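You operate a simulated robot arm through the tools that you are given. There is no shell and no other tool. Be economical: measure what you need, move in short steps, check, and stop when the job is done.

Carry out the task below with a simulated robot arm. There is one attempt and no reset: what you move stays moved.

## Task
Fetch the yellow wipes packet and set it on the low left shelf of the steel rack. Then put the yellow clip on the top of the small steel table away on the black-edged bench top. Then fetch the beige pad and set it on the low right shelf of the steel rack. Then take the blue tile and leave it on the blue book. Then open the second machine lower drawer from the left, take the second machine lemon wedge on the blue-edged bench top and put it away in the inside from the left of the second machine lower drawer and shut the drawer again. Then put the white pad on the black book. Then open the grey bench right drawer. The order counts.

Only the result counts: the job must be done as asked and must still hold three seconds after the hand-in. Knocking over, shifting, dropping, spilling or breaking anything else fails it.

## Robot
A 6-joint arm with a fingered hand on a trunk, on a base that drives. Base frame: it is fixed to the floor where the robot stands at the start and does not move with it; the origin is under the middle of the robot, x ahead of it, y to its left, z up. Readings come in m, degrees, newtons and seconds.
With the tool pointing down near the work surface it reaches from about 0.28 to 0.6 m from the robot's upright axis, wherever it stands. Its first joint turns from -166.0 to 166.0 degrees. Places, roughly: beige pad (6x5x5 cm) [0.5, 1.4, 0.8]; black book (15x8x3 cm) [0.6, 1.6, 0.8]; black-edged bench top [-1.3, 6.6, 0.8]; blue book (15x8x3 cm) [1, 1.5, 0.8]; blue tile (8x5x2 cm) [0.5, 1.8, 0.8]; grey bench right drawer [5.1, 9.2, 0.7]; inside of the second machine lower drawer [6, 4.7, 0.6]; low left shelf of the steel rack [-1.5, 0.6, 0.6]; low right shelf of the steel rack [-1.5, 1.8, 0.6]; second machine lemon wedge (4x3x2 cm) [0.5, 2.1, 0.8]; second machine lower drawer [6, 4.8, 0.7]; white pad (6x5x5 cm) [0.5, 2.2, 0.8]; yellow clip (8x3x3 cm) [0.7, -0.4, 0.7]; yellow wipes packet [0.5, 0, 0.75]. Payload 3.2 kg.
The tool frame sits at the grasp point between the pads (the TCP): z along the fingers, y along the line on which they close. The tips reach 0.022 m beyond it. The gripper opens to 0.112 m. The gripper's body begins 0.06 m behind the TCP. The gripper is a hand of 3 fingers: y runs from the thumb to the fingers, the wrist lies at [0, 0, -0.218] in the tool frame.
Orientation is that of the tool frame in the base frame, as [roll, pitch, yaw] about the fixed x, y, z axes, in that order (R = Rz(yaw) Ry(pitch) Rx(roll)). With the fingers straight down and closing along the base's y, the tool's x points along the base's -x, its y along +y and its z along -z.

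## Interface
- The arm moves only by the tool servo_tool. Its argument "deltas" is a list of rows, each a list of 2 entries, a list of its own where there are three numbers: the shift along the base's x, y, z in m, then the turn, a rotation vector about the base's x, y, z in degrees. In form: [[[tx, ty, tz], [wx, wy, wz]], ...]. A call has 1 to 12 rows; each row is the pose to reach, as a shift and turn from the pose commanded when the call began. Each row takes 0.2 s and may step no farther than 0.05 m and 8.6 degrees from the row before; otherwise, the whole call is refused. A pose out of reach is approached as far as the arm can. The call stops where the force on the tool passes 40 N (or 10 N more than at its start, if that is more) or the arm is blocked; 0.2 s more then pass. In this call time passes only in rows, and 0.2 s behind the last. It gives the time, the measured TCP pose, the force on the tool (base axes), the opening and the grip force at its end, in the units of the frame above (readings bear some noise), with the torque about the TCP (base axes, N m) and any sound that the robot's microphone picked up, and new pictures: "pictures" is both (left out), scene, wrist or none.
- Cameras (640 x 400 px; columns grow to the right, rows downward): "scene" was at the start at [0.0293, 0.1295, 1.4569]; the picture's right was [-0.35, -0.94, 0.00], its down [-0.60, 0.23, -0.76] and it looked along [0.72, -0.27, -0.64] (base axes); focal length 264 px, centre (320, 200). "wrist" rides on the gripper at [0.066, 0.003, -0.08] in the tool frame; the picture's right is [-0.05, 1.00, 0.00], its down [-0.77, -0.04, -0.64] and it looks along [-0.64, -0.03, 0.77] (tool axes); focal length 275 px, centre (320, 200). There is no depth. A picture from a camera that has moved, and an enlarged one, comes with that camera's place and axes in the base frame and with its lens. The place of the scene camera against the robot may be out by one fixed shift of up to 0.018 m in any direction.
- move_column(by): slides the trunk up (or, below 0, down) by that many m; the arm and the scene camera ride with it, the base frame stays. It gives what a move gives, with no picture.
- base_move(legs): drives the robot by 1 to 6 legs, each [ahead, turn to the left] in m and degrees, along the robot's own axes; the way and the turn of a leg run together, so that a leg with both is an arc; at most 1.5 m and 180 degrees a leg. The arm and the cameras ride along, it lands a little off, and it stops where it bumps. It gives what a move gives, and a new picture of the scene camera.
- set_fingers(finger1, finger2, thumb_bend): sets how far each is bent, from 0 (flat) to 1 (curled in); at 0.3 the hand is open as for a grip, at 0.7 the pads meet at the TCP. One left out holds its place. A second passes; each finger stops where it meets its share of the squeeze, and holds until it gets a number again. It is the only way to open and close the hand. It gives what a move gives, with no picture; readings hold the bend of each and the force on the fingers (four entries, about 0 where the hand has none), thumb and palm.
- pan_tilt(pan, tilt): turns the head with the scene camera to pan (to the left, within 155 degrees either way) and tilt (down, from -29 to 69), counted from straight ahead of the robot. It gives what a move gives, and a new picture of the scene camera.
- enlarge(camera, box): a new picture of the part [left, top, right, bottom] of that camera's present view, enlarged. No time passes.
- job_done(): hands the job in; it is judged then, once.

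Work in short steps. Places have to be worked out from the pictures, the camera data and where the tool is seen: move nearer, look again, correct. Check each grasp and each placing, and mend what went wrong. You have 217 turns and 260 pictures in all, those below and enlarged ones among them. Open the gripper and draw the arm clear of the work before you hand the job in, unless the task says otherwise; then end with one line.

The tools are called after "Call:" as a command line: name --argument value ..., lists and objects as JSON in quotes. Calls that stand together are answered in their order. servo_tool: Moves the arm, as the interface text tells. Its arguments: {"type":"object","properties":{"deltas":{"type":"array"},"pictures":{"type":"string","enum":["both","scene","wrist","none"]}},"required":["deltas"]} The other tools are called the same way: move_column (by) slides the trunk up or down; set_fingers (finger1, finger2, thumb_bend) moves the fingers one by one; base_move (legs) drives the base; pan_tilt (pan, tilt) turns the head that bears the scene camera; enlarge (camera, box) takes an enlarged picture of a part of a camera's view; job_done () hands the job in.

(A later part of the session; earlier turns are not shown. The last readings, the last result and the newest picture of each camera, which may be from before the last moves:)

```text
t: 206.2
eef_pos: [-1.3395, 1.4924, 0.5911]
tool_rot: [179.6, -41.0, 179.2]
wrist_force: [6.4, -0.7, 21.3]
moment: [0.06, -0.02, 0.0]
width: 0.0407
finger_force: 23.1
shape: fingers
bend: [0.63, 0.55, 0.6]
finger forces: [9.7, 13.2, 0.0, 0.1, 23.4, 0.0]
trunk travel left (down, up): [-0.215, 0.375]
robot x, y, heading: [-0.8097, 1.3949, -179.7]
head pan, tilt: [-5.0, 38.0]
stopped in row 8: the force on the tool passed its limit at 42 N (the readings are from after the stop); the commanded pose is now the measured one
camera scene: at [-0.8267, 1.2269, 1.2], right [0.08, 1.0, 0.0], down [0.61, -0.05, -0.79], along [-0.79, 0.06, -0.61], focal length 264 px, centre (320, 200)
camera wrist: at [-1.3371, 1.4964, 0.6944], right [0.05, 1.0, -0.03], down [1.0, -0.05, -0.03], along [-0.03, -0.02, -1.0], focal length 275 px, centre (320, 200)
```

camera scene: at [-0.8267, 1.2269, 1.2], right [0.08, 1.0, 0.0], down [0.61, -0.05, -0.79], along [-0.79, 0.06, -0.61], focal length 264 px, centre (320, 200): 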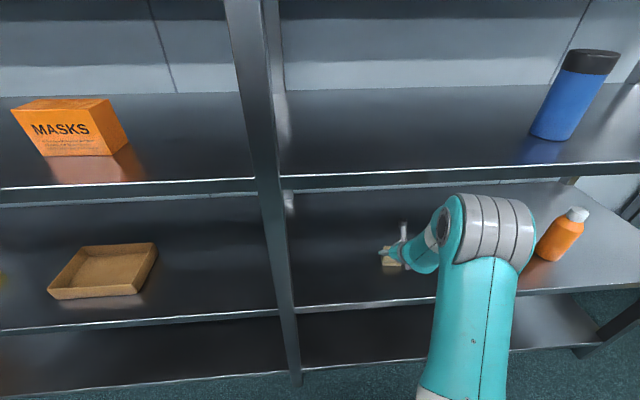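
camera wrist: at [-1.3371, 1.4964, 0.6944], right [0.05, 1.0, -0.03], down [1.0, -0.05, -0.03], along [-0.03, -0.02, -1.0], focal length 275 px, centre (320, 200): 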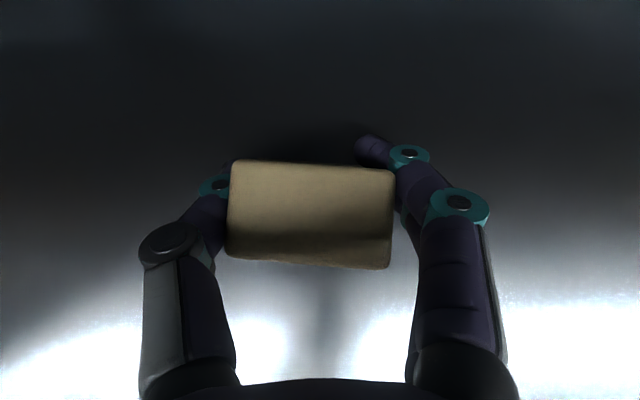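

Contact with the shelf at TCP 0.591. I'll ease up, release and withdraw.

Call:
servo_tool --deltas '[[[0, 0, 0.003], [0, 0, 0]]]' --pictures "none"

Call:
set_fingers --finger1 0.3 --finger2 0.3 --thumb_bend 0.3

Call:
servo_tool --deltas '[[[0.02, 0, 0.02], [0, 0, 0]], [[0.04, 0, 0.04], [0, 0, 0]], [[0.05, 0, 0.05], [0, 0, 0]]]' --pictures "wrist"

```text
t: 206.6
eef_pos: [-1.3395, 1.4921, 0.5897]
tool_rot: [179.6, -40.7, 179.4]
wrist_force: [2.3, -1.8, 13.0]
moment: [0.1, -0.07, -0.04]
width: 0.0411
finger_force: 22.6
shape: fingers
bend: [0.63, 0.55, 0.6]
finger forces: [10.2, 12.9, 0.1, 0.0, 22.6, 0.1]
trunk travel left (down, up): [-0.215, 0.375]
robot x, y, heading: [-0.8172, 1.3931, -179.7]
head pan, tilt: [-5.0, 38.0]
```

```text
t: 207.6
eef_pos: [-1.34, 1.4948, 0.5895]
tool_rot: [179.7, -40.5, 179.1]
wrist_force: [-0.2, -0.1, 0.3]
moment: [0.03, -0.01, 0.01]
width: 0.1108
finger_force: 0.0
shape: fingers
bend: [0.3, 0.3, 0.3]
finger forces: [0.0, 0.0, 0.1, 0.0, 0.0, 0.1]
trunk travel left (down, up): [-0.215, 0.375]
robot x, y, heading: [-0.8169, 1.3944, -179.5]
head pan, tilt: [-5.0, 38.0]
```

```text
t: 208.4
eef_pos: [-1.2888, 1.495, 0.6405]
tool_rot: [179.7, -40.6, 179.2]
wrist_force: [-0.2, 0.4, 0.8]
moment: [0.0, -0.03, 0.02]
width: 0.1109
finger_force: 0.1
shape: fingers
bend: [0.3, 0.3, 0.3]
finger forces: [0.0, 0.0, 0.0, 0.1, 0.0, 0.0]
trunk travel left (down, up): [-0.215, 0.375]
robot x, y, heading: [-0.812, 1.3925, -179.8]
head pan, tilt: [-5.0, 38.0]
camera wrist: at [-1.2866, 1.4975, 0.7443], right [0.05, 1.0, -0.03], down [1.0, -0.05, -0.02], along [-0.02, -0.03, -1.0], focal length 275 px, centre (320, 200)
```

wrist: 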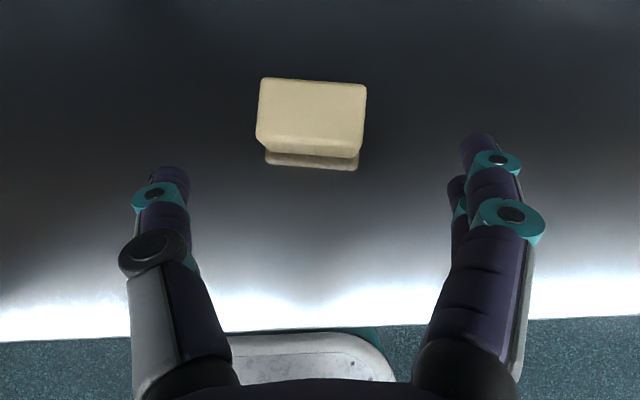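

The beige pad rests on the low right shelf. I'll back out, raise the trunk and go toward the blue tile at about (0.49, 1.75).

Call:
base_move --legs '[[-0.42, 0]]'

Call:
move_column --by 0.26

Call:
base_move --legs '[[0, -90], [0.38, 0], [0, -90], [0.2, 0]]'

Call:
servo_tool --deltas '[[[0, 0.01, 0.01], [0, 8, 0]], [[0, 0.02, 0.02], [0, 16, 0]], [[0, 0.03, 0.03], [0, 24, 0]], [[0, 0.04, 0.04], [0, 32, 0]], [[0, 0.05, 0.05], [0, 40, 0]]]' --pictures "none"

```text
t: 211.0
eef_pos: [-0.87, 1.4969, 0.641]
tool_rot: [179.7, -40.5, 179.3]
wrist_force: [-0.3, 0.3, 0.4]
moment: [-0.01, 0.03, 0.0]
width: 0.1116
finger_force: 0.1
shape: fingers
bend: [0.3, 0.3, 0.3]
finger forces: [0.1, 0.1, 0.1, 0.0, 0.1, 0.0]
trunk travel left (down, up): [-0.215, 0.375]
robot x, y, heading: [-0.3951, 1.3957, -179.7]
head pan, tilt: [-5.0, 38.0]
camera scene: at [-0.4104, 1.2303, 1.2001], right [0.08, 1.0, 0.0], down [0.61, -0.05, -0.79], along [-0.79, 0.06, -0.62], focal length 264 px, centre (320, 200)
```

scene: 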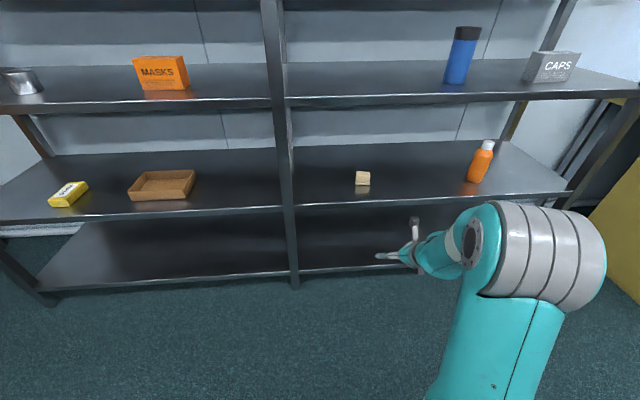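

```text
t: 213.7
eef_pos: [-0.8698, 1.4974, 0.9007]
tool_rot: [179.8, -40.6, 179.3]
wrist_force: [0.2, 0.7, -0.5]
moment: [-0.01, 0.0, -0.02]
width: 0.1114
finger_force: 0.1
shape: fingers
bend: [0.3, 0.3, 0.3]
finger forces: [0.0, 0.0, 0.0, 0.0, 0.1, 0.1]
trunk travel left (down, up): [-0.475, 0.115]
robot x, y, heading: [-0.395, 1.3945, -179.9]
head pan, tilt: [-5.0, 38.0]
```

```text
t: 224.9
eef_pos: [0.2778, 1.6782, 0.8996]
tool_rot: [179.7, -40.7, -0.4]
wrist_force: [-0.7, 0.7, -0.7]
moment: [-0.01, 0.0, -0.04]
width: 0.1113
finger_force: 0.1
shape: fingers
bend: [0.3, 0.3, 0.3]
finger forces: [0.0, 0.1, 0.0, 0.0, 0.1, 0.0]
trunk travel left (down, up): [-0.475, 0.115]
robot x, y, heading: [-0.1985, 1.7781, 0.7]
head pan, tilt: [-5.0, 38.0]
camera scene: at [-0.1636, 1.9292, 1.46], right [-0.07, -1.0, 0.0], down [-0.61, 0.05, -0.79], along [0.79, -0.06, -0.62], focal length 264 px, centre (320, 200)
```

scene: 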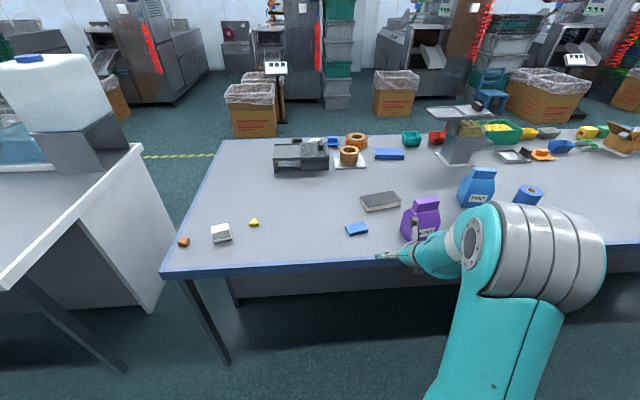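

```text
t: 226.1
eef_pos: [0.2782, 1.7272, 0.9491]
tool_rot: [179.3, -0.6, -0.3]
wrist_force: [0.7, 0.0, -0.7]
moment: [0.03, 0.0, 0.01]
width: 0.1115
finger_force: 0.1
shape: fingers
bend: [0.3, 0.3, 0.3]
finger forces: [0.0, 0.0, 0.1, 0.0, 0.1, 0.1]
out of reach, approached as far as the arm can: row 1, 2
trunk travel left (down, up): [-0.475, 0.115]
robot x, y, heading: [-0.1971, 1.7767, 0.6]
head pan, tilt: [-5.0, 38.0]
```

Tile at about (0.492, 1.75). I'll turn the tool to close along x, drive 0.2 m ahead and look.

Call:
servo_tool --deltas '[[[0, 0.005, 0], [0, 0, 8.5]], [[0, 0.01, 0], [0, 0, 17]], [[0, 0.015, 0], [0, 0, 25.5]], [[0, 0.02, 0], [0, 0, 34]], [[0, 0.02, 0], [0, 0, 42.5]], [[0, 0.02, 0], [0, 0, 51]], [[0, 0.02, 0], [0, 0, 59.5]], [[0, 0.02, 0], [0, 0, 68]], [[0, 0.02, 0], [0, 0, 76.5]], [[0, 0.02, 0], [0, 0, 85]], [[0, 0.02, 0], [0, 0, 90]]]' --pictures "none"

Call:
base_move --legs '[[0.2, 0]]'

Call:
enlarge --camera "wrist" --box '[0, 0, 640, 400]'

```text
t: 228.5
eef_pos: [0.2769, 1.7475, 0.9499]
tool_rot: [179.4, -0.6, 89.7]
wrist_force: [0.4, -0.3, 0.2]
moment: [0.0, -0.01, 0.0]
width: 0.1115
finger_force: 0.1
shape: fingers
bend: [0.3, 0.3, 0.3]
finger forces: [0.0, 0.0, 0.1, 0.1, 0.1, 0.0]
trunk travel left (down, up): [-0.475, 0.115]
robot x, y, heading: [-0.1974, 1.7778, 0.6]
head pan, tilt: [-5.0, 38.0]
```

```text
t: 230.1
eef_pos: [0.483, 1.751, 0.9504]
tool_rot: [179.4, -0.6, 89.8]
wrist_force: [-0.8, 0.6, 0.3]
moment: [-0.03, -0.04, 0.01]
width: 0.1116
finger_force: 0.1
shape: fingers
bend: [0.3, 0.3, 0.3]
finger forces: [0.0, 0.0, 0.0, 0.1, 0.0, 0.0]
trunk travel left (down, up): [-0.475, 0.115]
robot x, y, heading: [0.0093, 1.7775, 0.8]
head pan, tilt: [-5.0, 38.0]
camera scene: at [0.0416, 1.932, 1.46], right [-0.07, -1.0, 0.0], down [-0.61, 0.04, -0.79], along [0.79, -0.06, -0.62], focal length 264 px, centre (320, 200)
```

scene: 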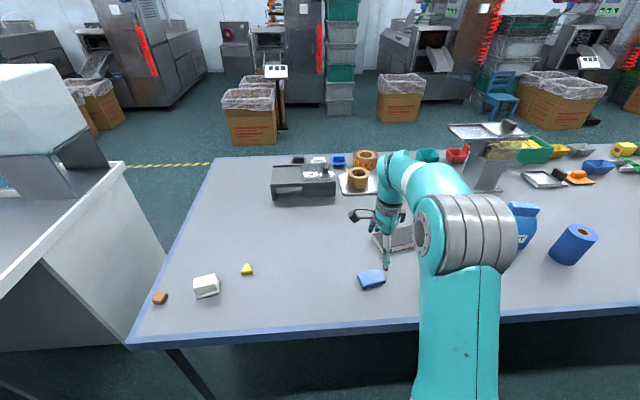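

```text
1.00 times, centred on (320, 200) of wrist (not enlarged: the box is as wide or as high as the picture)
camera zoom: at [0.4851, 1.817, 1.0311], right [1.0, -0.05, 0.01], down [-0.05, -0.78, 0.63], along [-0.02, -0.63, -0.78], focal length 275 px, centre (320, 200)
```

zoom: 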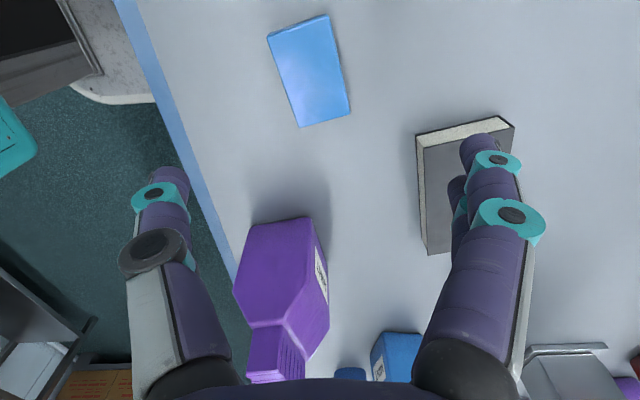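

The tile is centred near (0.48, 1.752), turned about +14°. I'll narrow the hand, align and go down.

Call:
set_fingers --finger1 0.4 --finger2 0.4 --thumb_bend 0.4

Call:
servo_tool --deltas '[[[-0.002, 0, -0.03], [0, 0, 7]], [[-0.003, 0.001, -0.06], [0, 0, 14]], [[-0.003, 0.001, -0.09], [0, 0, 14]]]' --pictures "wrist"

```text
t: 231.1
eef_pos: [0.4829, 1.751, 0.9507]
tool_rot: [179.4, -0.6, 89.8]
wrist_force: [-0.5, -0.1, -0.3]
moment: [-0.01, 0.01, -0.03]
width: 0.0843
finger_force: 0.0
shape: fingers
bend: [0.4, 0.4, 0.4]
finger forces: [0.0, 0.0, 0.1, 0.0, 0.0, 0.1]
trunk travel left (down, up): [-0.475, 0.115]
robot x, y, heading: [0.0086, 1.7785, 0.9]
head pan, tilt: [-5.0, 38.0]
```

```text
t: 231.9
eef_pos: [0.4784, 1.752, 0.8603]
tool_rot: [179.4, -0.6, 103.9]
wrist_force: [-0.1, -0.4, 0.3]
moment: [0.02, 0.03, 0.01]
width: 0.0844
finger_force: 0.1
shape: fingers
bend: [0.4, 0.4, 0.4]
finger forces: [0.0, 0.0, 0.0, 0.0, 0.0, 0.1]
trunk travel left (down, up): [-0.475, 0.115]
robot x, y, heading: [0.0053, 1.7789, 0.8]
head pan, tilt: [-5.0, 38.0]
camera wrist: at [0.4649, 1.8165, 0.9409], right [0.98, 0.19, 0.01], down [0.14, -0.77, 0.63], along [0.13, -0.61, -0.78], focal length 275 px, centre (320, 200)
```

wrist: 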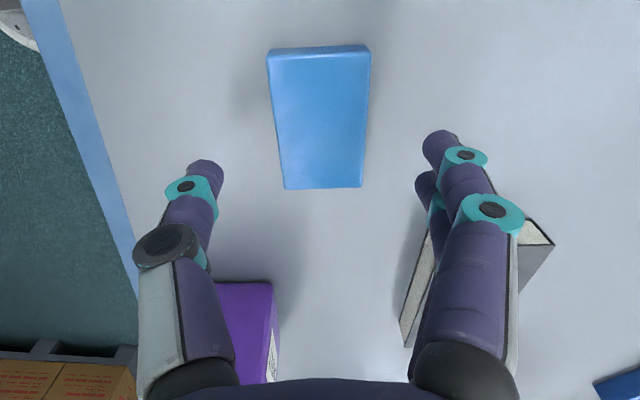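

Well aligned; the tile top is at z≈0.797. I'll centre and go down to contact.

Call:
servo_tool --deltas '[[[0.002, 0.0, -0.02], [0, 0, 0]], [[0.002, 0, -0.03], [0, 0, 0]], [[0.002, 0, -0.036], [0, 0, 0]], [[0.002, 0, -0.042], [0, 0, 0]], [[0.002, 0, -0.048], [0, 0, 0]], [[0.002, 0, -0.054], [0, 0, 0]]]' --pictures "wrist"

```text
t: 232.9
eef_pos: [0.4862, 1.7527, 0.8241]
tool_rot: [178.7, -0.5, 103.8]
wrist_force: [2.5, 2.9, 19.6]
moment: [-0.26, 1.04, -0.12]
width: 0.0888
finger_force: 10.0
shape: fingers
bend: [0.4, 0.4, 0.39]
finger forces: [0.0, 0.0, 0.0, 0.0, 19.6, 0.0]
trunk travel left (down, up): [-0.475, 0.115]
robot x, y, heading: [0.0126, 1.7799, 0.9]
head pan, tilt: [-5.0, 38.0]
stopped in row 5: the force on the tool passed its limit at 51 N (the readings are from after the stop); the commanded pose is now the measured one
camera wrist: at [0.4707, 1.8178, 0.9052], right [0.98, 0.19, 0.02], down [0.13, -0.76, 0.63], along [0.14, -0.61, -0.78], focal length 275 px, centre (320, 200)
```

wrist: 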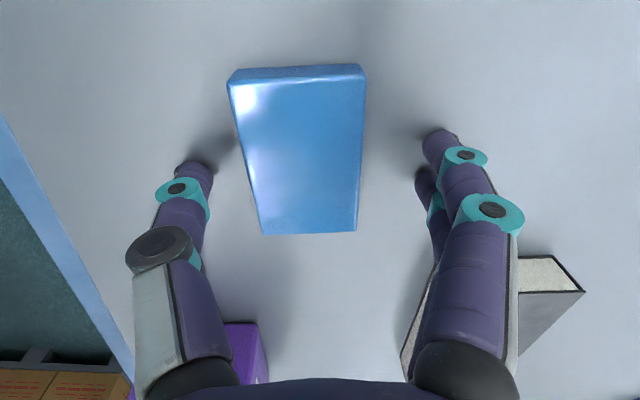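

The thumb tip has met the bench beside the tile. I'll ease up 4 mm, recentre and close.

Call:
servo_tool --deltas '[[[-0.004, 0.0, 0.003], [0, 0, 0]]]' --pictures "none"

Call:
set_fingers --finger1 0.75 --finger2 0.75 --thumb_bend 0.75

```text
t: 233.3
eef_pos: [0.4821, 1.7529, 0.8256]
tool_rot: [178.6, -0.5, 103.8]
wrist_force: [3.9, -0.5, 12.6]
moment: [-0.17, 0.59, 0.06]
width: 0.0843
finger_force: 6.1
shape: fingers
bend: [0.4, 0.4, 0.4]
finger forces: [0.1, 0.0, 0.0, 0.1, 12.4, 0.1]
trunk travel left (down, up): [-0.475, 0.115]
robot x, y, heading: [0.0121, 1.7787, 1.0]
head pan, tilt: [-5.0, 38.0]
```

```text
t: 234.3
eef_pos: [0.4795, 1.7527, 0.8261]
tool_rot: [178.8, -0.4, 103.9]
wrist_force: [-5.9, -1.4, 17.8]
moment: [-0.21, 0.82, 0.0]
width: 0.0392
finger_force: 29.1
shape: fingers
bend: [0.69, 0.69, 0.6]
finger forces: [9.8, 9.9, 0.0, 0.1, 37.6, 0.0]
trunk travel left (down, up): [-0.475, 0.115]
robot x, y, heading: [0.0041, 1.78, 0.6]
head pan, tilt: [-5.0, 38.0]
```

Force on all three. I'll lift a little and check.

Call:
servo_tool --deltas '[[[0, 0.0, 0.03], [0, 0, 0]], [[0, 0, 0.07], [0, 0, 0]], [[0, 0, 0.11], [0, 0, 0]]]' --pictures "wrist"

```text
t: 235.1
eef_pos: [0.479, 1.7547, 0.9353]
tool_rot: [178.8, -0.4, 103.8]
wrist_force: [-0.2, 0.3, -0.4]
moment: [0.0, -0.01, -0.03]
width: 0.039
finger_force: 22.2
shape: fingers
bend: [0.69, 0.69, 0.6]
finger forces: [11.3, 11.3, 0.0, 0.0, 22.6, 0.1]
trunk travel left (down, up): [-0.475, 0.115]
robot x, y, heading: [0.011, 1.7782, 1.1]
head pan, tilt: [-5.0, 38.0]
camera wrist: at [0.4648, 1.818, 1.0163], right [0.98, 0.19, 0.02], down [0.14, -0.77, 0.63], along [0.14, -0.61, -0.78], focal length 275 px, centre (320, 200)
```

wrist: 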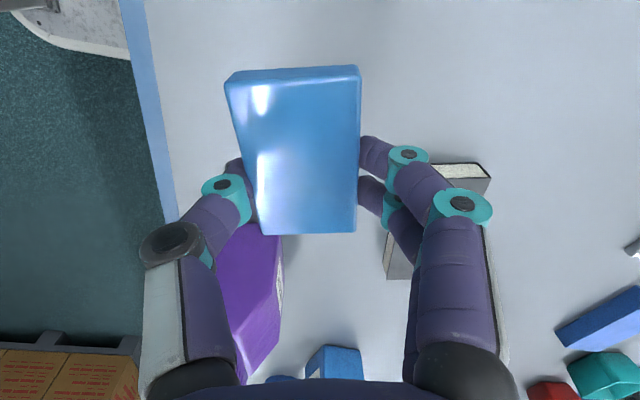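

The tile is held level. The blue book at (1.0, 1.5) is out of reach from this side, so I'll drive around the bench's -y end. First I retract the arm and go to the gap by the bench corner.

Call:
servo_tool --deltas '[[[-0.03, 0.0, 0.03], [0, 0, 0]], [[-0.06, 0, 0.05], [0, 0, 0]], [[-0.08, 0, 0.05], [0, 0, 0]]]' --pictures "none"

Call:
base_move --legs '[[-0.4, 0], [0, -80.5], [1.05, 0], [1.05, 0]]'

```text
t: 235.9
eef_pos: [0.3989, 1.7535, 0.984]
tool_rot: [178.8, -0.3, 103.8]
wrist_force: [0.8, 0.8, -0.6]
moment: [0.0, 0.0, -0.01]
width: 0.039
finger_force: 22.3
shape: fingers
bend: [0.69, 0.69, 0.6]
finger forces: [11.1, 11.3, 0.1, 0.0, 22.6, 0.0]
trunk travel left (down, up): [-0.475, 0.115]
robot x, y, heading: [0.005, 1.7758, 1.0]
head pan, tilt: [-5.0, 38.0]
```

```text
t: 251.9
eef_pos: [-0.0181, -0.6848, 0.9835]
tool_rot: [178.8, -0.4, 22.1]
wrist_force: [0.0, 0.0, 0.0]
moment: [-0.03, 0.01, 0.0]
width: 0.0387
finger_force: 22.4
shape: fingers
bend: [0.69, 0.69, 0.6]
finger forces: [11.1, 11.2, 0.0, 0.0, 22.3, 0.1]
trunk travel left (down, up): [-0.475, 0.115]
robot x, y, heading: [-0.0472, -0.2901, -80.7]
head pan, tilt: [-5.0, 38.0]
camera scene: at [0.1222, -0.3004, 1.46], right [-1.0, -0.07, 0.0], down [-0.04, 0.61, -0.79], along [0.06, -0.79, -0.62], focal length 264 px, centre (320, 200)
```

scene: 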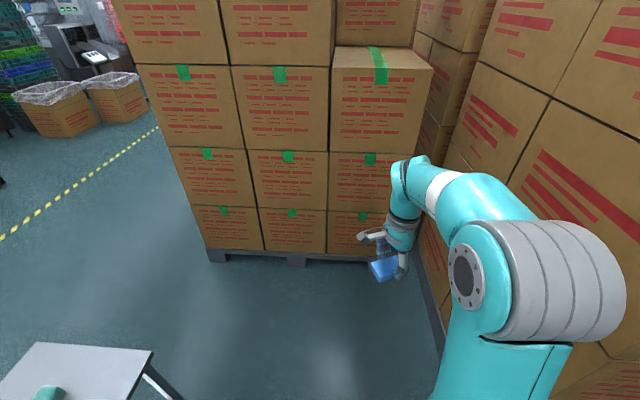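

The path matches my map. Next I go diagonally to (0.5, -0.97) between the table and the pallet.

Call:
base_move --legs '[[0, 29.5], [0.87, 0], [0, 51.2]]'

```text
t: 260.3
eef_pos: [0.8927, -1.0279, 0.9842]
tool_rot: [178.9, -0.5, 102.1]
wrist_force: [-0.3, 1.1, -1.3]
moment: [-0.02, -0.01, -0.02]
width: 0.0383
finger_force: 21.7
shape: fingers
bend: [0.69, 0.69, 0.6]
finger forces: [11.0, 11.1, 0.0, 0.1, 22.1, 0.0]
trunk travel left (down, up): [-0.475, 0.115]
robot x, y, heading: [0.4982, -0.9924, -0.8]
head pan, tilt: [-5.0, 38.0]
camera scene: at [0.539, -0.8389, 1.46], right [-0.1, -0.99, 0.0], down [-0.61, 0.06, -0.79], along [0.78, -0.08, -0.62], focal length 264 px, centre (320, 200)
```

scene: 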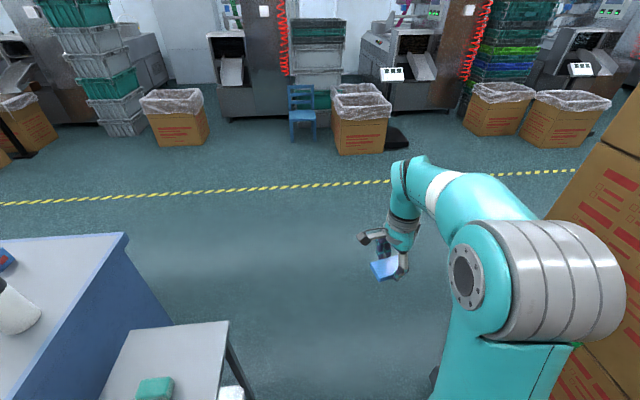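

Clear ahead. I'll drive to x≈1.63 and turn up along the bench's far side.

Call:
base_move --legs '[[0, 1.5], [1.13, 0], [0, 89.3], [1.4, 0]]'

```text
t: 276.7
eef_pos: [1.6201, 0.8248, 0.9835]
tool_rot: [178.8, -0.3, -166.6]
wrist_force: [0.5, -0.2, -0.9]
moment: [-0.01, -0.02, -0.03]
width: 0.0383
finger_force: 22.5
shape: fingers
bend: [0.69, 0.69, 0.6]
finger forces: [11.0, 11.1, 0.0, 0.0, 22.0, 0.0]
trunk travel left (down, up): [-0.475, 0.115]
robot x, y, heading: [1.5936, 0.4297, 90.4]
head pan, tilt: [-5.0, 38.0]
camera scene: at [1.4424, 0.4518, 1.46], right [1.0, -0.08, 0.0], down [-0.05, -0.61, -0.79], along [0.06, 0.79, -0.62], focal length 264 px, centre (320, 200)
```

scene: 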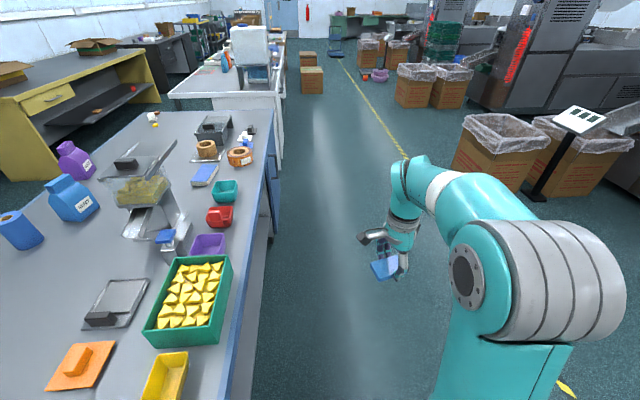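

The book is at about (0.995, 1.52), reachable from this side. I'll drive up level with it and face it.

Call:
base_move --legs '[[0, 1.4], [1.08, 0], [0, 88.2]]'

Call:
pan_tilt --pan 0 --tilt 48

```text
t: 286.4
eef_pos: [1.1664, 1.5395, 0.9843]
tool_rot: [178.8, -0.4, -76.9]
wrist_force: [0.0, 0.2, -0.1]
moment: [0.0, -0.02, -0.01]
width: 0.0379
finger_force: 21.9
shape: fingers
bend: [0.69, 0.69, 0.6]
finger forces: [10.8, 11.0, 0.1, 0.0, 21.7, 0.0]
trunk travel left (down, up): [-0.475, 0.115]
robot x, y, heading: [1.5567, 1.5077, -179.9]
head pan, tilt: [-5.0, 38.0]
camera scene: at [1.5423, 1.3422, 1.46], right [0.09, 1.0, 0.0], down [0.61, -0.05, -0.79], along [-0.79, 0.07, -0.62], focal length 264 px, centre (320, 200)
```

scene: 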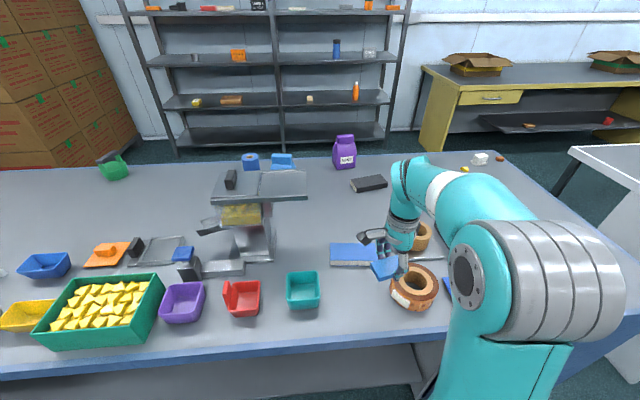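

```text
t: 287.1
eef_pos: [1.1682, 1.5394, 0.9844]
tool_rot: [178.8, -0.4, -77.0]
wrist_force: [-1.3, -0.5, -1.0]
moment: [-0.01, 0.0, -0.05]
width: 0.0378
finger_force: 21.6
shape: fingers
bend: [0.69, 0.69, 0.6]
finger forces: [10.8, 10.9, 0.0, 0.1, 21.7, 0.1]
trunk travel left (down, up): [-0.475, 0.115]
robot x, y, heading: [1.5576, 1.5072, -179.9]
head pan, tilt: [0.0, 48.0]
camera scene: at [1.5495, 1.3347, 1.4456], right [0.0, 1.0, 0.0], down [0.74, 0.0, -0.67], along [-0.67, 0.0, -0.74], focal length 264 px, centre (320, 200)
```

scene: 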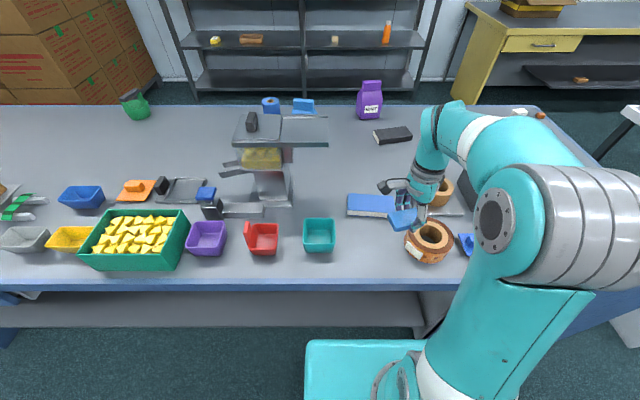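

The book spans about y 1.42–1.57, x 0.95–1.03. I'll move over its centre and straighten the tile.

Call:
servo_tool --deltas '[[[-0.045, -0.01, 0], [0, 0, -4]], [[-0.09, -0.02, 0], [0, 0, -8]], [[-0.135, -0.03, 0], [0, 0, -11]], [[-0.176, -0.04, 0], [0, 0, -13]], [[-0.176, -0.04, -0.04], [0, 0, -13]]]'

```text
t: 288.3
eef_pos: [0.9897, 1.4981, 0.9447]
tool_rot: [179.0, -0.4, -90.1]
wrist_force: [-0.3, 0.7, -1.0]
moment: [-0.02, 0.03, 0.02]
width: 0.0377
finger_force: 22.3
shape: fingers
bend: [0.69, 0.69, 0.61]
finger forces: [10.8, 10.9, 0.1, 0.1, 21.7, 0.0]
trunk travel left (down, up): [-0.475, 0.115]
robot x, y, heading: [1.5558, 1.5063, -179.9]
head pan, tilt: [0.0, 48.0]
camera scene: at [1.5493, 1.3347, 1.4456], right [0.0, 1.0, 0.0], down [0.74, 0.0, -0.67], along [-0.67, 0.0, -0.74], focal length 264 px, centre (320, 200)
camera wrist: at [0.988, 1.4338, 1.025], right [-1.0, 0.05, 0.02], down [0.05, 0.78, 0.63], along [0.02, 0.63, -0.78], focal length 275 px, centre (320, 200)
```

scene: 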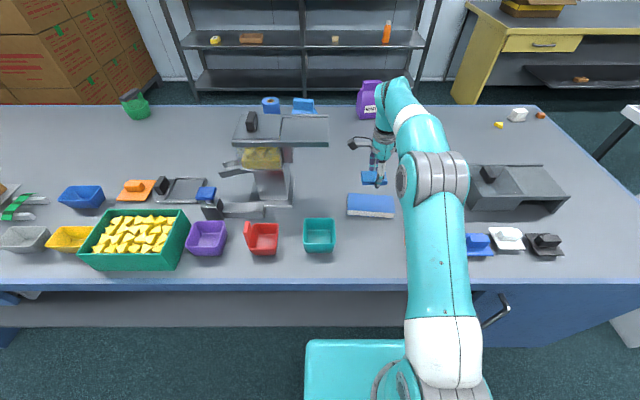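
wrist: 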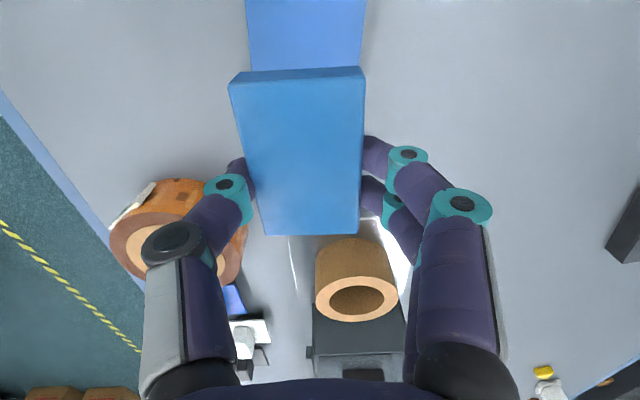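

The tile is above the book's middle. I'll lower to contact in small steps.

Call:
servo_tool --deltas '[[[0.003, 0, -0.04], [0, 0, 0]], [[0.003, 0, -0.065], [0, 0, 0]], [[0.003, 0, -0.074], [0, 0, 0]], [[0.003, 0, -0.079], [0, 0, 0]], [[0.003, 0, -0.083], [0, 0, 0]], [[0.003, 0, -0.087], [0, 0, 0]], [[0.003, 0, -0.091], [0, 0, 0]], [[0.003, 0, -0.095], [0, 0, 0]], [[0.003, 0, -0.099], [0, 0, 0]], [[0.003, 0, -0.103], [0, 0, 0]]]' --pictures "wrist"

```text
t: 290.3
eef_pos: [0.9942, 1.4988, 0.853]
tool_rot: [178.0, -0.4, -90.1]
wrist_force: [3.1, 0.4, 23.7]
moment: [0.07, -0.95, 0.02]
width: 0.0379
finger_force: 32.7
shape: fingers
bend: [0.69, 0.69, 0.63]
finger forces: [10.3, 10.3, 0.1, 0.1, 44.8, 0.0]
trunk travel left (down, up): [-0.475, 0.115]
robot x, y, heading: [1.5577, 1.5061, 179.9]
head pan, tilt: [0.0, 48.0]
stopped in row 9: the force on the tool passed its limit at 46 N (the readings are from after the stop); the commanded pose is now the measured one
camera wrist: at [0.9928, 1.4339, 0.9333], right [-1.0, 0.05, 0.03], down [0.06, 0.78, 0.63], along [0.0, 0.63, -0.78], focal length 275 px, centre (320, 200)
```

wrist: 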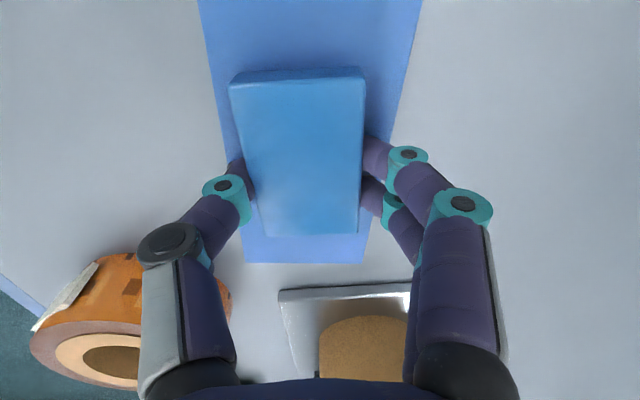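

The tile rests on the book. I'll ease up 5 mm so the thumb doesn't press, then open and lift away.

Call:
servo_tool --deltas '[[[0, 0, 0.006], [0.5, 0, 0]]]' --pictures "none"

Call:
set_fingers --finger1 0.5 --finger2 0.5 --thumb_bend 0.5

Call:
servo_tool --deltas '[[[0, 0, 0.04], [0, 0, 0]], [[0, 0, 0.08], [0, 0, 0]], [[0, 0, 0.12], [0, 0, 0]]]' --pictures "both"

```text
t: 290.7
eef_pos: [0.9916, 1.4974, 0.8553]
tool_rot: [178.4, 0.1, -90.2]
wrist_force: [-0.6, -0.8, 0.1]
moment: [0.01, 0.01, -0.03]
width: 0.0377
finger_force: 23.1
shape: fingers
bend: [0.69, 0.69, 0.62]
finger forces: [11.5, 11.7, 0.1, 0.1, 23.1, 0.0]
trunk travel left (down, up): [-0.475, 0.115]
robot x, y, heading: [1.5605, 1.507, -179.9]
head pan, tilt: [0.0, 48.0]
```

```text
t: 291.7
eef_pos: [0.9931, 1.4983, 0.8555]
tool_rot: [178.2, 0.1, -90.1]
wrist_force: [0.5, 0.0, -0.2]
moment: [-0.01, -0.02, 0.0]
width: 0.0545
finger_force: 0.1
shape: fingers
bend: [0.5, 0.5, 0.5]
finger forces: [0.1, 0.0, 0.1, 0.0, 0.0, 0.0]
trunk travel left (down, up): [-0.475, 0.115]
robot x, y, heading: [1.5591, 1.5074, 179.8]
head pan, tilt: [0.0, 48.0]
```

```text
t: 292.5
eef_pos: [0.994, 1.4994, 0.9755]
tool_rot: [178.3, 0.1, -90.1]
wrist_force: [0.5, 0.0, 0.0]
moment: [-0.03, 0.0, 0.04]
width: 0.0545
finger_force: 0.1
shape: fingers
bend: [0.5, 0.5, 0.5]
finger forces: [0.0, 0.0, 0.0, 0.1, 0.1, 0.1]
trunk travel left (down, up): [-0.475, 0.115]
robot x, y, heading: [1.5598, 1.5069, 180.3]
head pan, tilt: [0.0, 48.0]
camera scene: at [1.5495, 1.3347, 1.4456], right [0.0, 1.0, 0.0], down [0.74, 0.0, -0.67], along [-0.67, 0.0, -0.74], focal length 264 px, centre (320, 200)
camera wrist: at [0.9931, 1.4347, 1.0559], right [-1.0, 0.05, 0.03], down [0.05, 0.77, 0.64], along [0.01, 0.64, -0.77], focal length 275 px, centre (320, 200)
```

scene: 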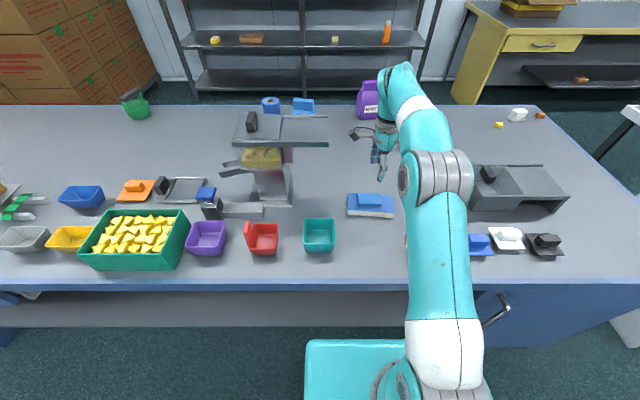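
wrist: 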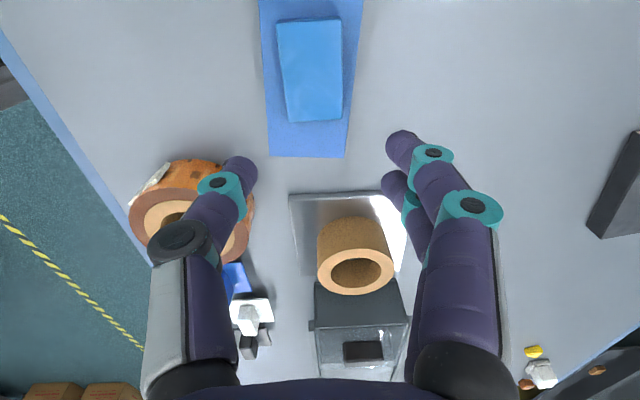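

The tile lies on the blue book. Now toward the second machine: I'll retract, back off and look up the aisle.

Call:
servo_tool --deltas '[[[0.045, 0, 0.0], [0, 0, 0]], [[0.09, 0, 0.0], [0, 0, 0]], [[0.135, 0, 0.0], [0, 0, 0]], [[0.17, 0, 0.0], [0, 0, 0]]]' --pictures "none"

Call:
base_move --legs '[[-0.3, 0], [0, -130]]'

Call:
pan_tilt --pan 0 --tilt 12

```text
t: 293.5
eef_pos: [1.1639, 1.5032, 0.9733]
tool_rot: [178.2, 0.1, -90.1]
wrist_force: [0.0, -0.1, -0.2]
moment: [-0.05, 0.01, 0.03]
width: 0.0546
finger_force: 0.2
shape: fingers
bend: [0.5, 0.5, 0.5]
finger forces: [0.0, 0.0, 0.0, 0.1, 0.0, 0.0]
trunk travel left (down, up): [-0.475, 0.115]
robot x, y, heading: [1.5607, 1.5128, -179.9]
head pan, tilt: [0.0, 48.0]
```

```text
t: 301.0
eef_pos: [2.1152, 1.8137, 0.974]
tool_rot: [178.4, 0.1, 139.9]
wrist_force: [-0.9, -0.2, 0.0]
moment: [0.0, 0.02, 0.02]
width: 0.0543
finger_force: 0.0
shape: fingers
bend: [0.5, 0.5, 0.5]
finger forces: [0.0, 0.0, 0.1, 0.0, 0.0, 0.0]
trunk travel left (down, up): [-0.475, 0.115]
robot x, y, heading: [1.866, 1.5113, 49.8]
head pan, tilt: [0.0, 48.0]
camera scene: at [1.761, 1.6227, 1.4456], right [0.77, -0.64, 0.0], down [-0.48, -0.57, -0.67], along [0.43, 0.51, -0.74], focal length 264 px, centre (320, 200)
```

scene: 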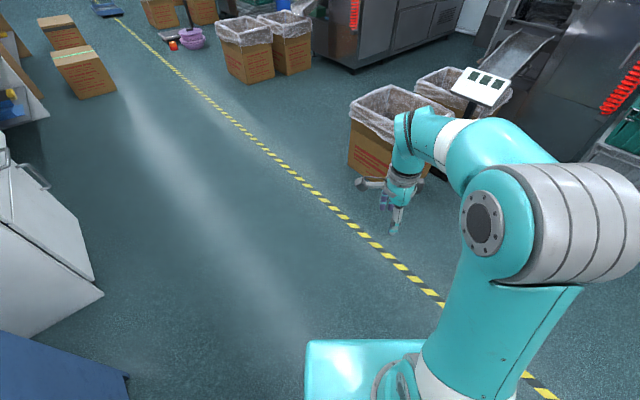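

```text
t: 302.0
eef_pos: [2.115, 1.8138, 0.9727]
tool_rot: [178.3, 0.1, 140.0]
wrist_force: [-0.7, -0.5, -1.1]
moment: [-0.02, 0.01, 0.05]
width: 0.0546
finger_force: 0.0
shape: fingers
bend: [0.5, 0.5, 0.5]
finger forces: [0.1, 0.0, 0.1, 0.0, 0.0, 0.1]
trunk travel left (down, up): [-0.475, 0.115]
robot x, y, heading: [1.8662, 1.5088, 50.1]
head pan, tilt: [0.0, 12.0]
camera scene: at [1.7703, 1.6338, 1.5014], right [0.77, -0.64, 0.0], down [-0.13, -0.16, -0.98], along [0.63, 0.75, -0.21], focal length 264 px, centre (320, 200)
```

scene: 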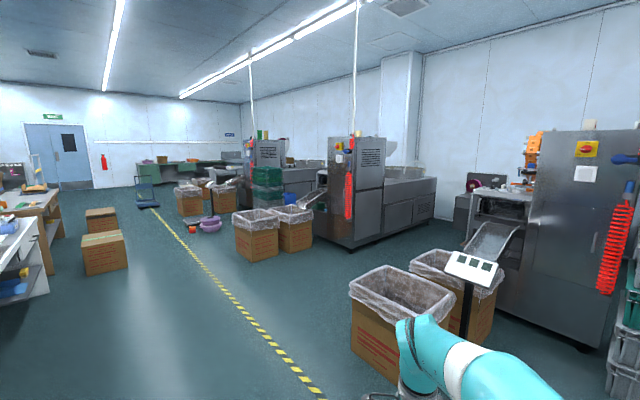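

The second machine should be the one near column 380. I'll enlarge it.

Call:
enlarge --camera "scene" --box '[290, 110, 470, 260]'

```text
2.67 times, centred on (380, 185) of scene
camera zoom: at [1.7703, 1.6338, 1.5014], right [0.77, -0.64, 0.0], down [-0.13, -0.16, -0.98], along [0.63, 0.75, -0.21], focal length 703 px, centre (160, 240)
```

zoom: 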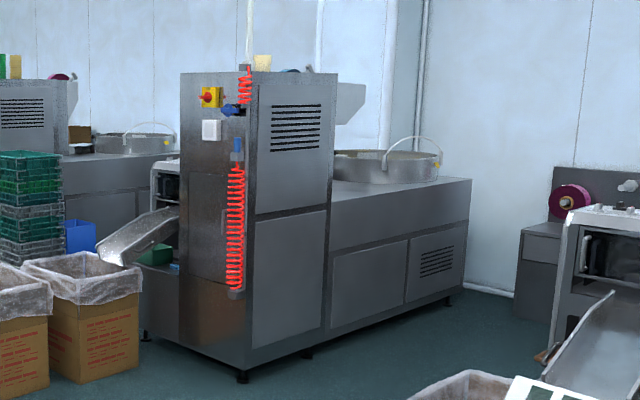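

No drawer on this near face; the coordinates (y≈4.8) put it on the machine's +y side. I'll drive up the aisle to about (2.4, 5.6) and look along that side.

Call:
base_move --legs '[[0, 32.8], [1.4, 0], [1.4, 0], [1.4, 0], [0, -85]]'

```text
t: 327.4
eef_pos: [2.8018, 5.7145, 0.9735]
tool_rot: [178.5, 0.2, 89.2]
wrist_force: [-0.1, -0.2, 0.5]
moment: [-0.02, -0.01, 0.0]
width: 0.0546
finger_force: 0.0
shape: fingers
bend: [0.5, 0.5, 0.5]
finger forces: [0.1, 0.0, 0.1, 0.1, 0.1, 0.0]
trunk travel left (down, up): [-0.475, 0.115]
robot x, y, heading: [2.4091, 5.7113, -0.7]
head pan, tilt: [0.0, 12.0]
camera scene: at [2.4525, 5.8729, 1.5015], right [-0.01, -1.0, 0.0], down [-0.21, 0.0, -0.98], along [0.98, -0.01, -0.21], focal length 264 px, centre (320, 200)
```

scene: 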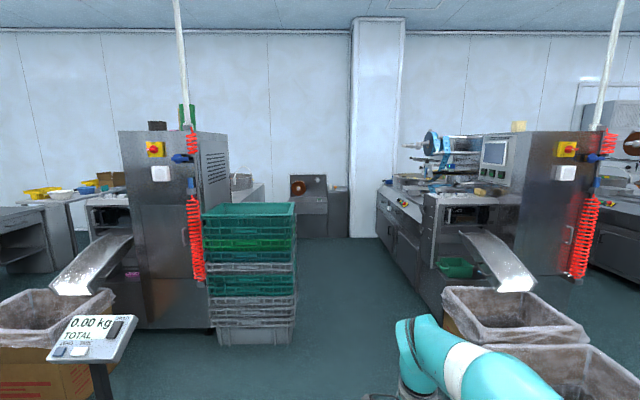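

The aisle beside the second machine is visible. I'll enlarge its drawer side.

Call:
enlarge --camera "scene" --box '[290, 150, 530, 310]'

```text
2.50 times, centred on (410, 230) of scene
camera zoom: at [2.4525, 5.8729, 1.5015], right [-0.01, -1.0, 0.0], down [-0.21, 0.0, -0.98], along [0.98, -0.01, -0.21], focal length 659 px, centre (95, 125)
```

zoom: 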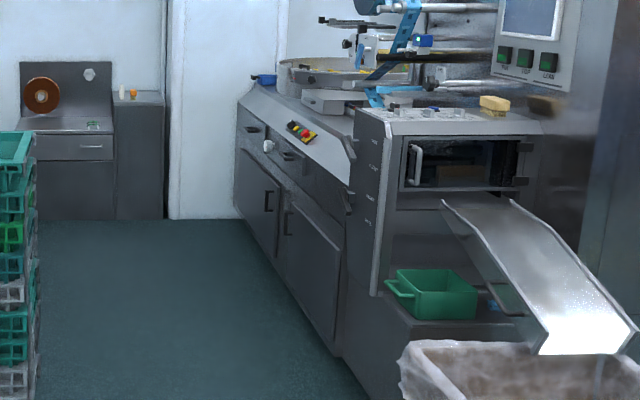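

Drawers and doors line the machine's +y face at y≈4.82, x 4.9–6.8. I'll drive down the aisle at y≈5.6 to x≈5.4 and look at them.

Call:
base_move --legs '[[0, -1.4], [1.5, 0], [1.4, 0]]'

Call:
pan_tilt --pan -60 --tilt 30

```text
t: 341.8
eef_pos: [5.7084, 5.6156, 0.9733]
tool_rot: [178.5, 0.1, 87.9]
wrist_force: [-0.1, -0.5, -0.7]
moment: [0.04, -0.01, 0.03]
width: 0.0546
finger_force: 0.1
shape: fingers
bend: [0.5, 0.5, 0.5]
finger forces: [0.1, 0.1, 0.1, 0.0, 0.1, 0.0]
trunk travel left (down, up): [-0.475, 0.115]
robot x, y, heading: [5.3124, 5.6232, -2.2]
head pan, tilt: [0.0, 12.0]
camera scene: at [5.362, 5.7825, 1.5015], right [-0.04, -1.0, 0.0], down [-0.21, 0.01, -0.98], along [0.98, -0.04, -0.21], focal length 264 px, centre (320, 200)
```

scene: 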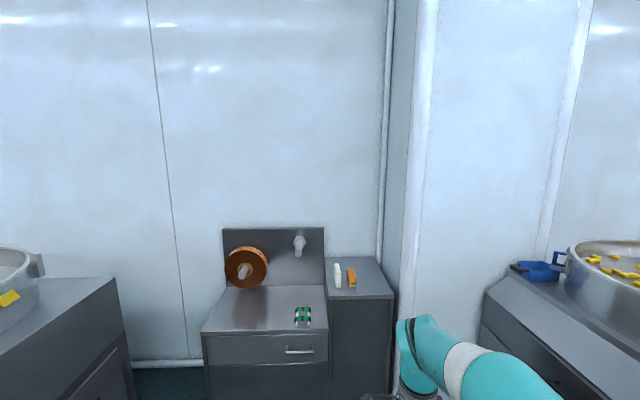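

```text
t: 343.1
eef_pos: [5.7073, 5.6172, 0.9723]
tool_rot: [178.5, 0.1, 87.8]
wrist_force: [-0.2, 0.0, 0.3]
moment: [-0.01, -0.01, 0.05]
width: 0.0546
finger_force: 0.0
shape: fingers
bend: [0.5, 0.5, 0.5]
finger forces: [0.1, 0.1, 0.1, 0.0, 0.0, 0.0]
trunk travel left (down, up): [-0.475, 0.115]
robot x, y, heading: [5.3154, 5.6261, -2.2]
head pan, tilt: [-60.0, 30.0]
camera scene: at [5.3111, 5.706, 1.4724], right [-0.88, -0.47, 0.0], down [-0.23, 0.44, -0.87], along [0.41, -0.77, -0.5], focal length 264 px, centre (320, 200)
```

scene: 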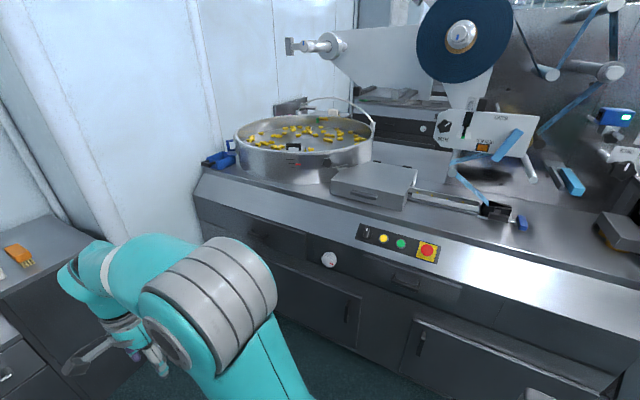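

Two drawers sit in the row; the one near x≈6.05, z≈0.65 (left when facing the machine) matches the given place. I'll drive in front of it and face it.

Call:
base_move --legs '[[0.5, 0], [0, -87.8]]'

Call:
pan_tilt --pan 15 --tilt 48

```text
t: 349.9
eef_pos: [5.7895, 5.2124, 0.9732]
tool_rot: [178.4, 0.1, -2.5]
wrist_force: [-0.7, 0.0, -0.5]
moment: [-0.01, -0.03, -0.01]
width: 0.0546
finger_force: 0.0
shape: fingers
bend: [0.5, 0.5, 0.5]
finger forces: [0.0, 0.1, 0.0, 0.0, 0.0, 0.0]
trunk travel left (down, up): [-0.475, 0.115]
robot x, y, heading: [5.8002, 5.6092, -92.7]
head pan, tilt: [-60.0, 30.0]
camera scene: at [5.8988, 5.6115, 1.4724], right [-0.46, 0.89, 0.0], down [0.44, 0.23, -0.87], along [-0.77, -0.4, -0.5], focal length 264 px, centre (320, 200)
```

scene: 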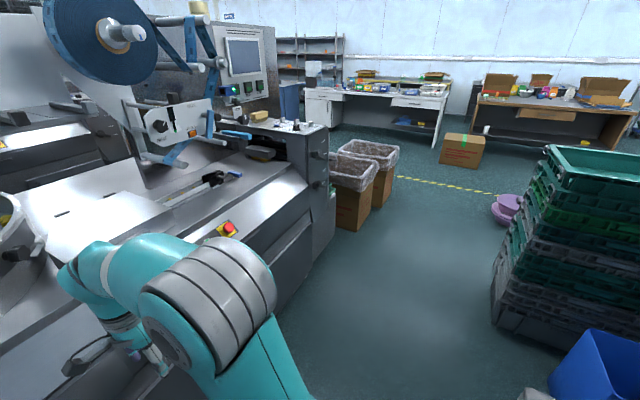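

```text
t: 351.3
eef_pos: [5.7906, 5.2127, 0.9736]
tool_rot: [178.4, 0.1, -2.5]
wrist_force: [0.9, 0.2, -0.2]
moment: [-0.01, 0.02, 0.0]
width: 0.0544
finger_force: 0.1
shape: fingers
bend: [0.5, 0.5, 0.5]
finger forces: [0.0, 0.0, 0.0, 0.1, 0.0, 0.0]
trunk travel left (down, up): [-0.475, 0.115]
robot x, y, heading: [5.8029, 5.6106, -92.1]
head pan, tilt: [15.0, 48.0]
camera scene: at [5.9962, 5.5766, 1.4456], right [-0.98, -0.22, 0.0], down [-0.16, 0.73, -0.67], along [0.15, -0.65, -0.74], focal length 264 px, centre (320, 200)
```

scene: 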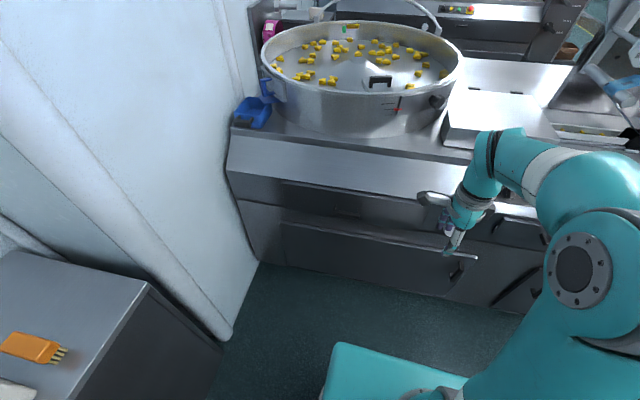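

The drawer is the dark strip below the counter. I'll enlarge to see its handle.

Call:
enlarge --camera "scene" --box '[220, 150, 480, 310]'

```text
2.46 times, centred on (350, 230) of scene
camera zoom: at [5.9962, 5.5766, 1.4456], right [-0.98, -0.22, 0.0], down [-0.16, 0.73, -0.67], along [0.15, -0.65, -0.74], focal length 649 px, centre (246, 126)
```

zoom: 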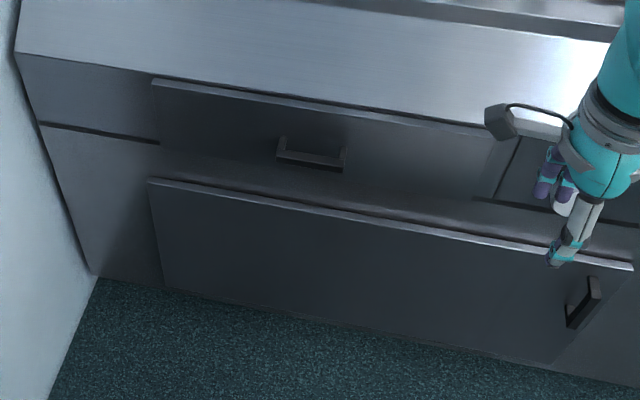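

The drawer has a bar handle near (6.04, 4.90, 0.62). I'll shift the base to x≈5.99, y≈5.38 facing it, and lower the trunk.

Call:
base_move --legs '[[0, 42], [0.3, 0], [0, -39.8]]'

Call:
servo_tool --deltas '[[[0, 0.02, 0], [-8, 0, 0]], [[0, 0.04, 0], [-16, 0, 0]], [[0, 0.05, 0], [-24, 0, 0]], [[0, 0.06, 0], [-32, 0, 0]], [[0, 0.06, 0], [-40, 0, 0]], [[0, 0.06, 0], [-48, 0, 0]]]' --pictures "none"

```text
t: 357.2
eef_pos: [5.993, 4.9777, 0.9743]
tool_rot: [178.4, 0.2, -0.8]
wrist_force: [0.4, 0.1, -0.3]
moment: [0.02, -0.01, 0.01]
width: 0.0545
finger_force: 0.1
shape: fingers
bend: [0.5, 0.5, 0.5]
finger forces: [0.1, 0.0, 0.0, 0.0, 0.0, 0.1]
trunk travel left (down, up): [-0.475, 0.115]
robot x, y, heading: [5.991, 5.3752, -90.8]
head pan, tilt: [15.0, 48.0]
camera scene: at [6.1874, 5.3467, 1.4456], right [-0.97, -0.24, 0.0], down [-0.18, 0.72, -0.67], along [0.16, -0.65, -0.74], focal length 264 px, centre (320, 200)
```

scene: 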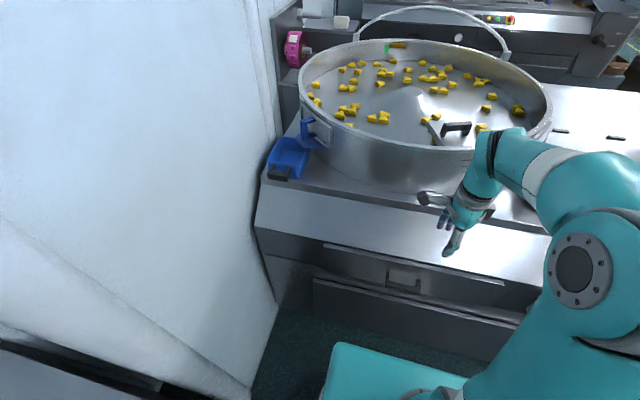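

```text
t: 358.6
eef_pos: [5.9924, 4.9948, 1.0196]
tool_rot: [130.3, -0.6, -0.5]
wrist_force: [0.4, 0.3, 0.6]
moment: [0.01, 0.01, 0.0]
width: 0.0545
finger_force: 0.0
shape: fingers
bend: [0.5, 0.5, 0.5]
finger forces: [0.0, 0.1, 0.1, 0.0, 0.1, 0.0]
out of reach, approached as far as the arm can: row 5, 6
trunk travel left (down, up): [-0.475, 0.115]
robot x, y, heading: [5.9905, 5.3721, -90.9]
head pan, tilt: [15.0, 48.0]
```

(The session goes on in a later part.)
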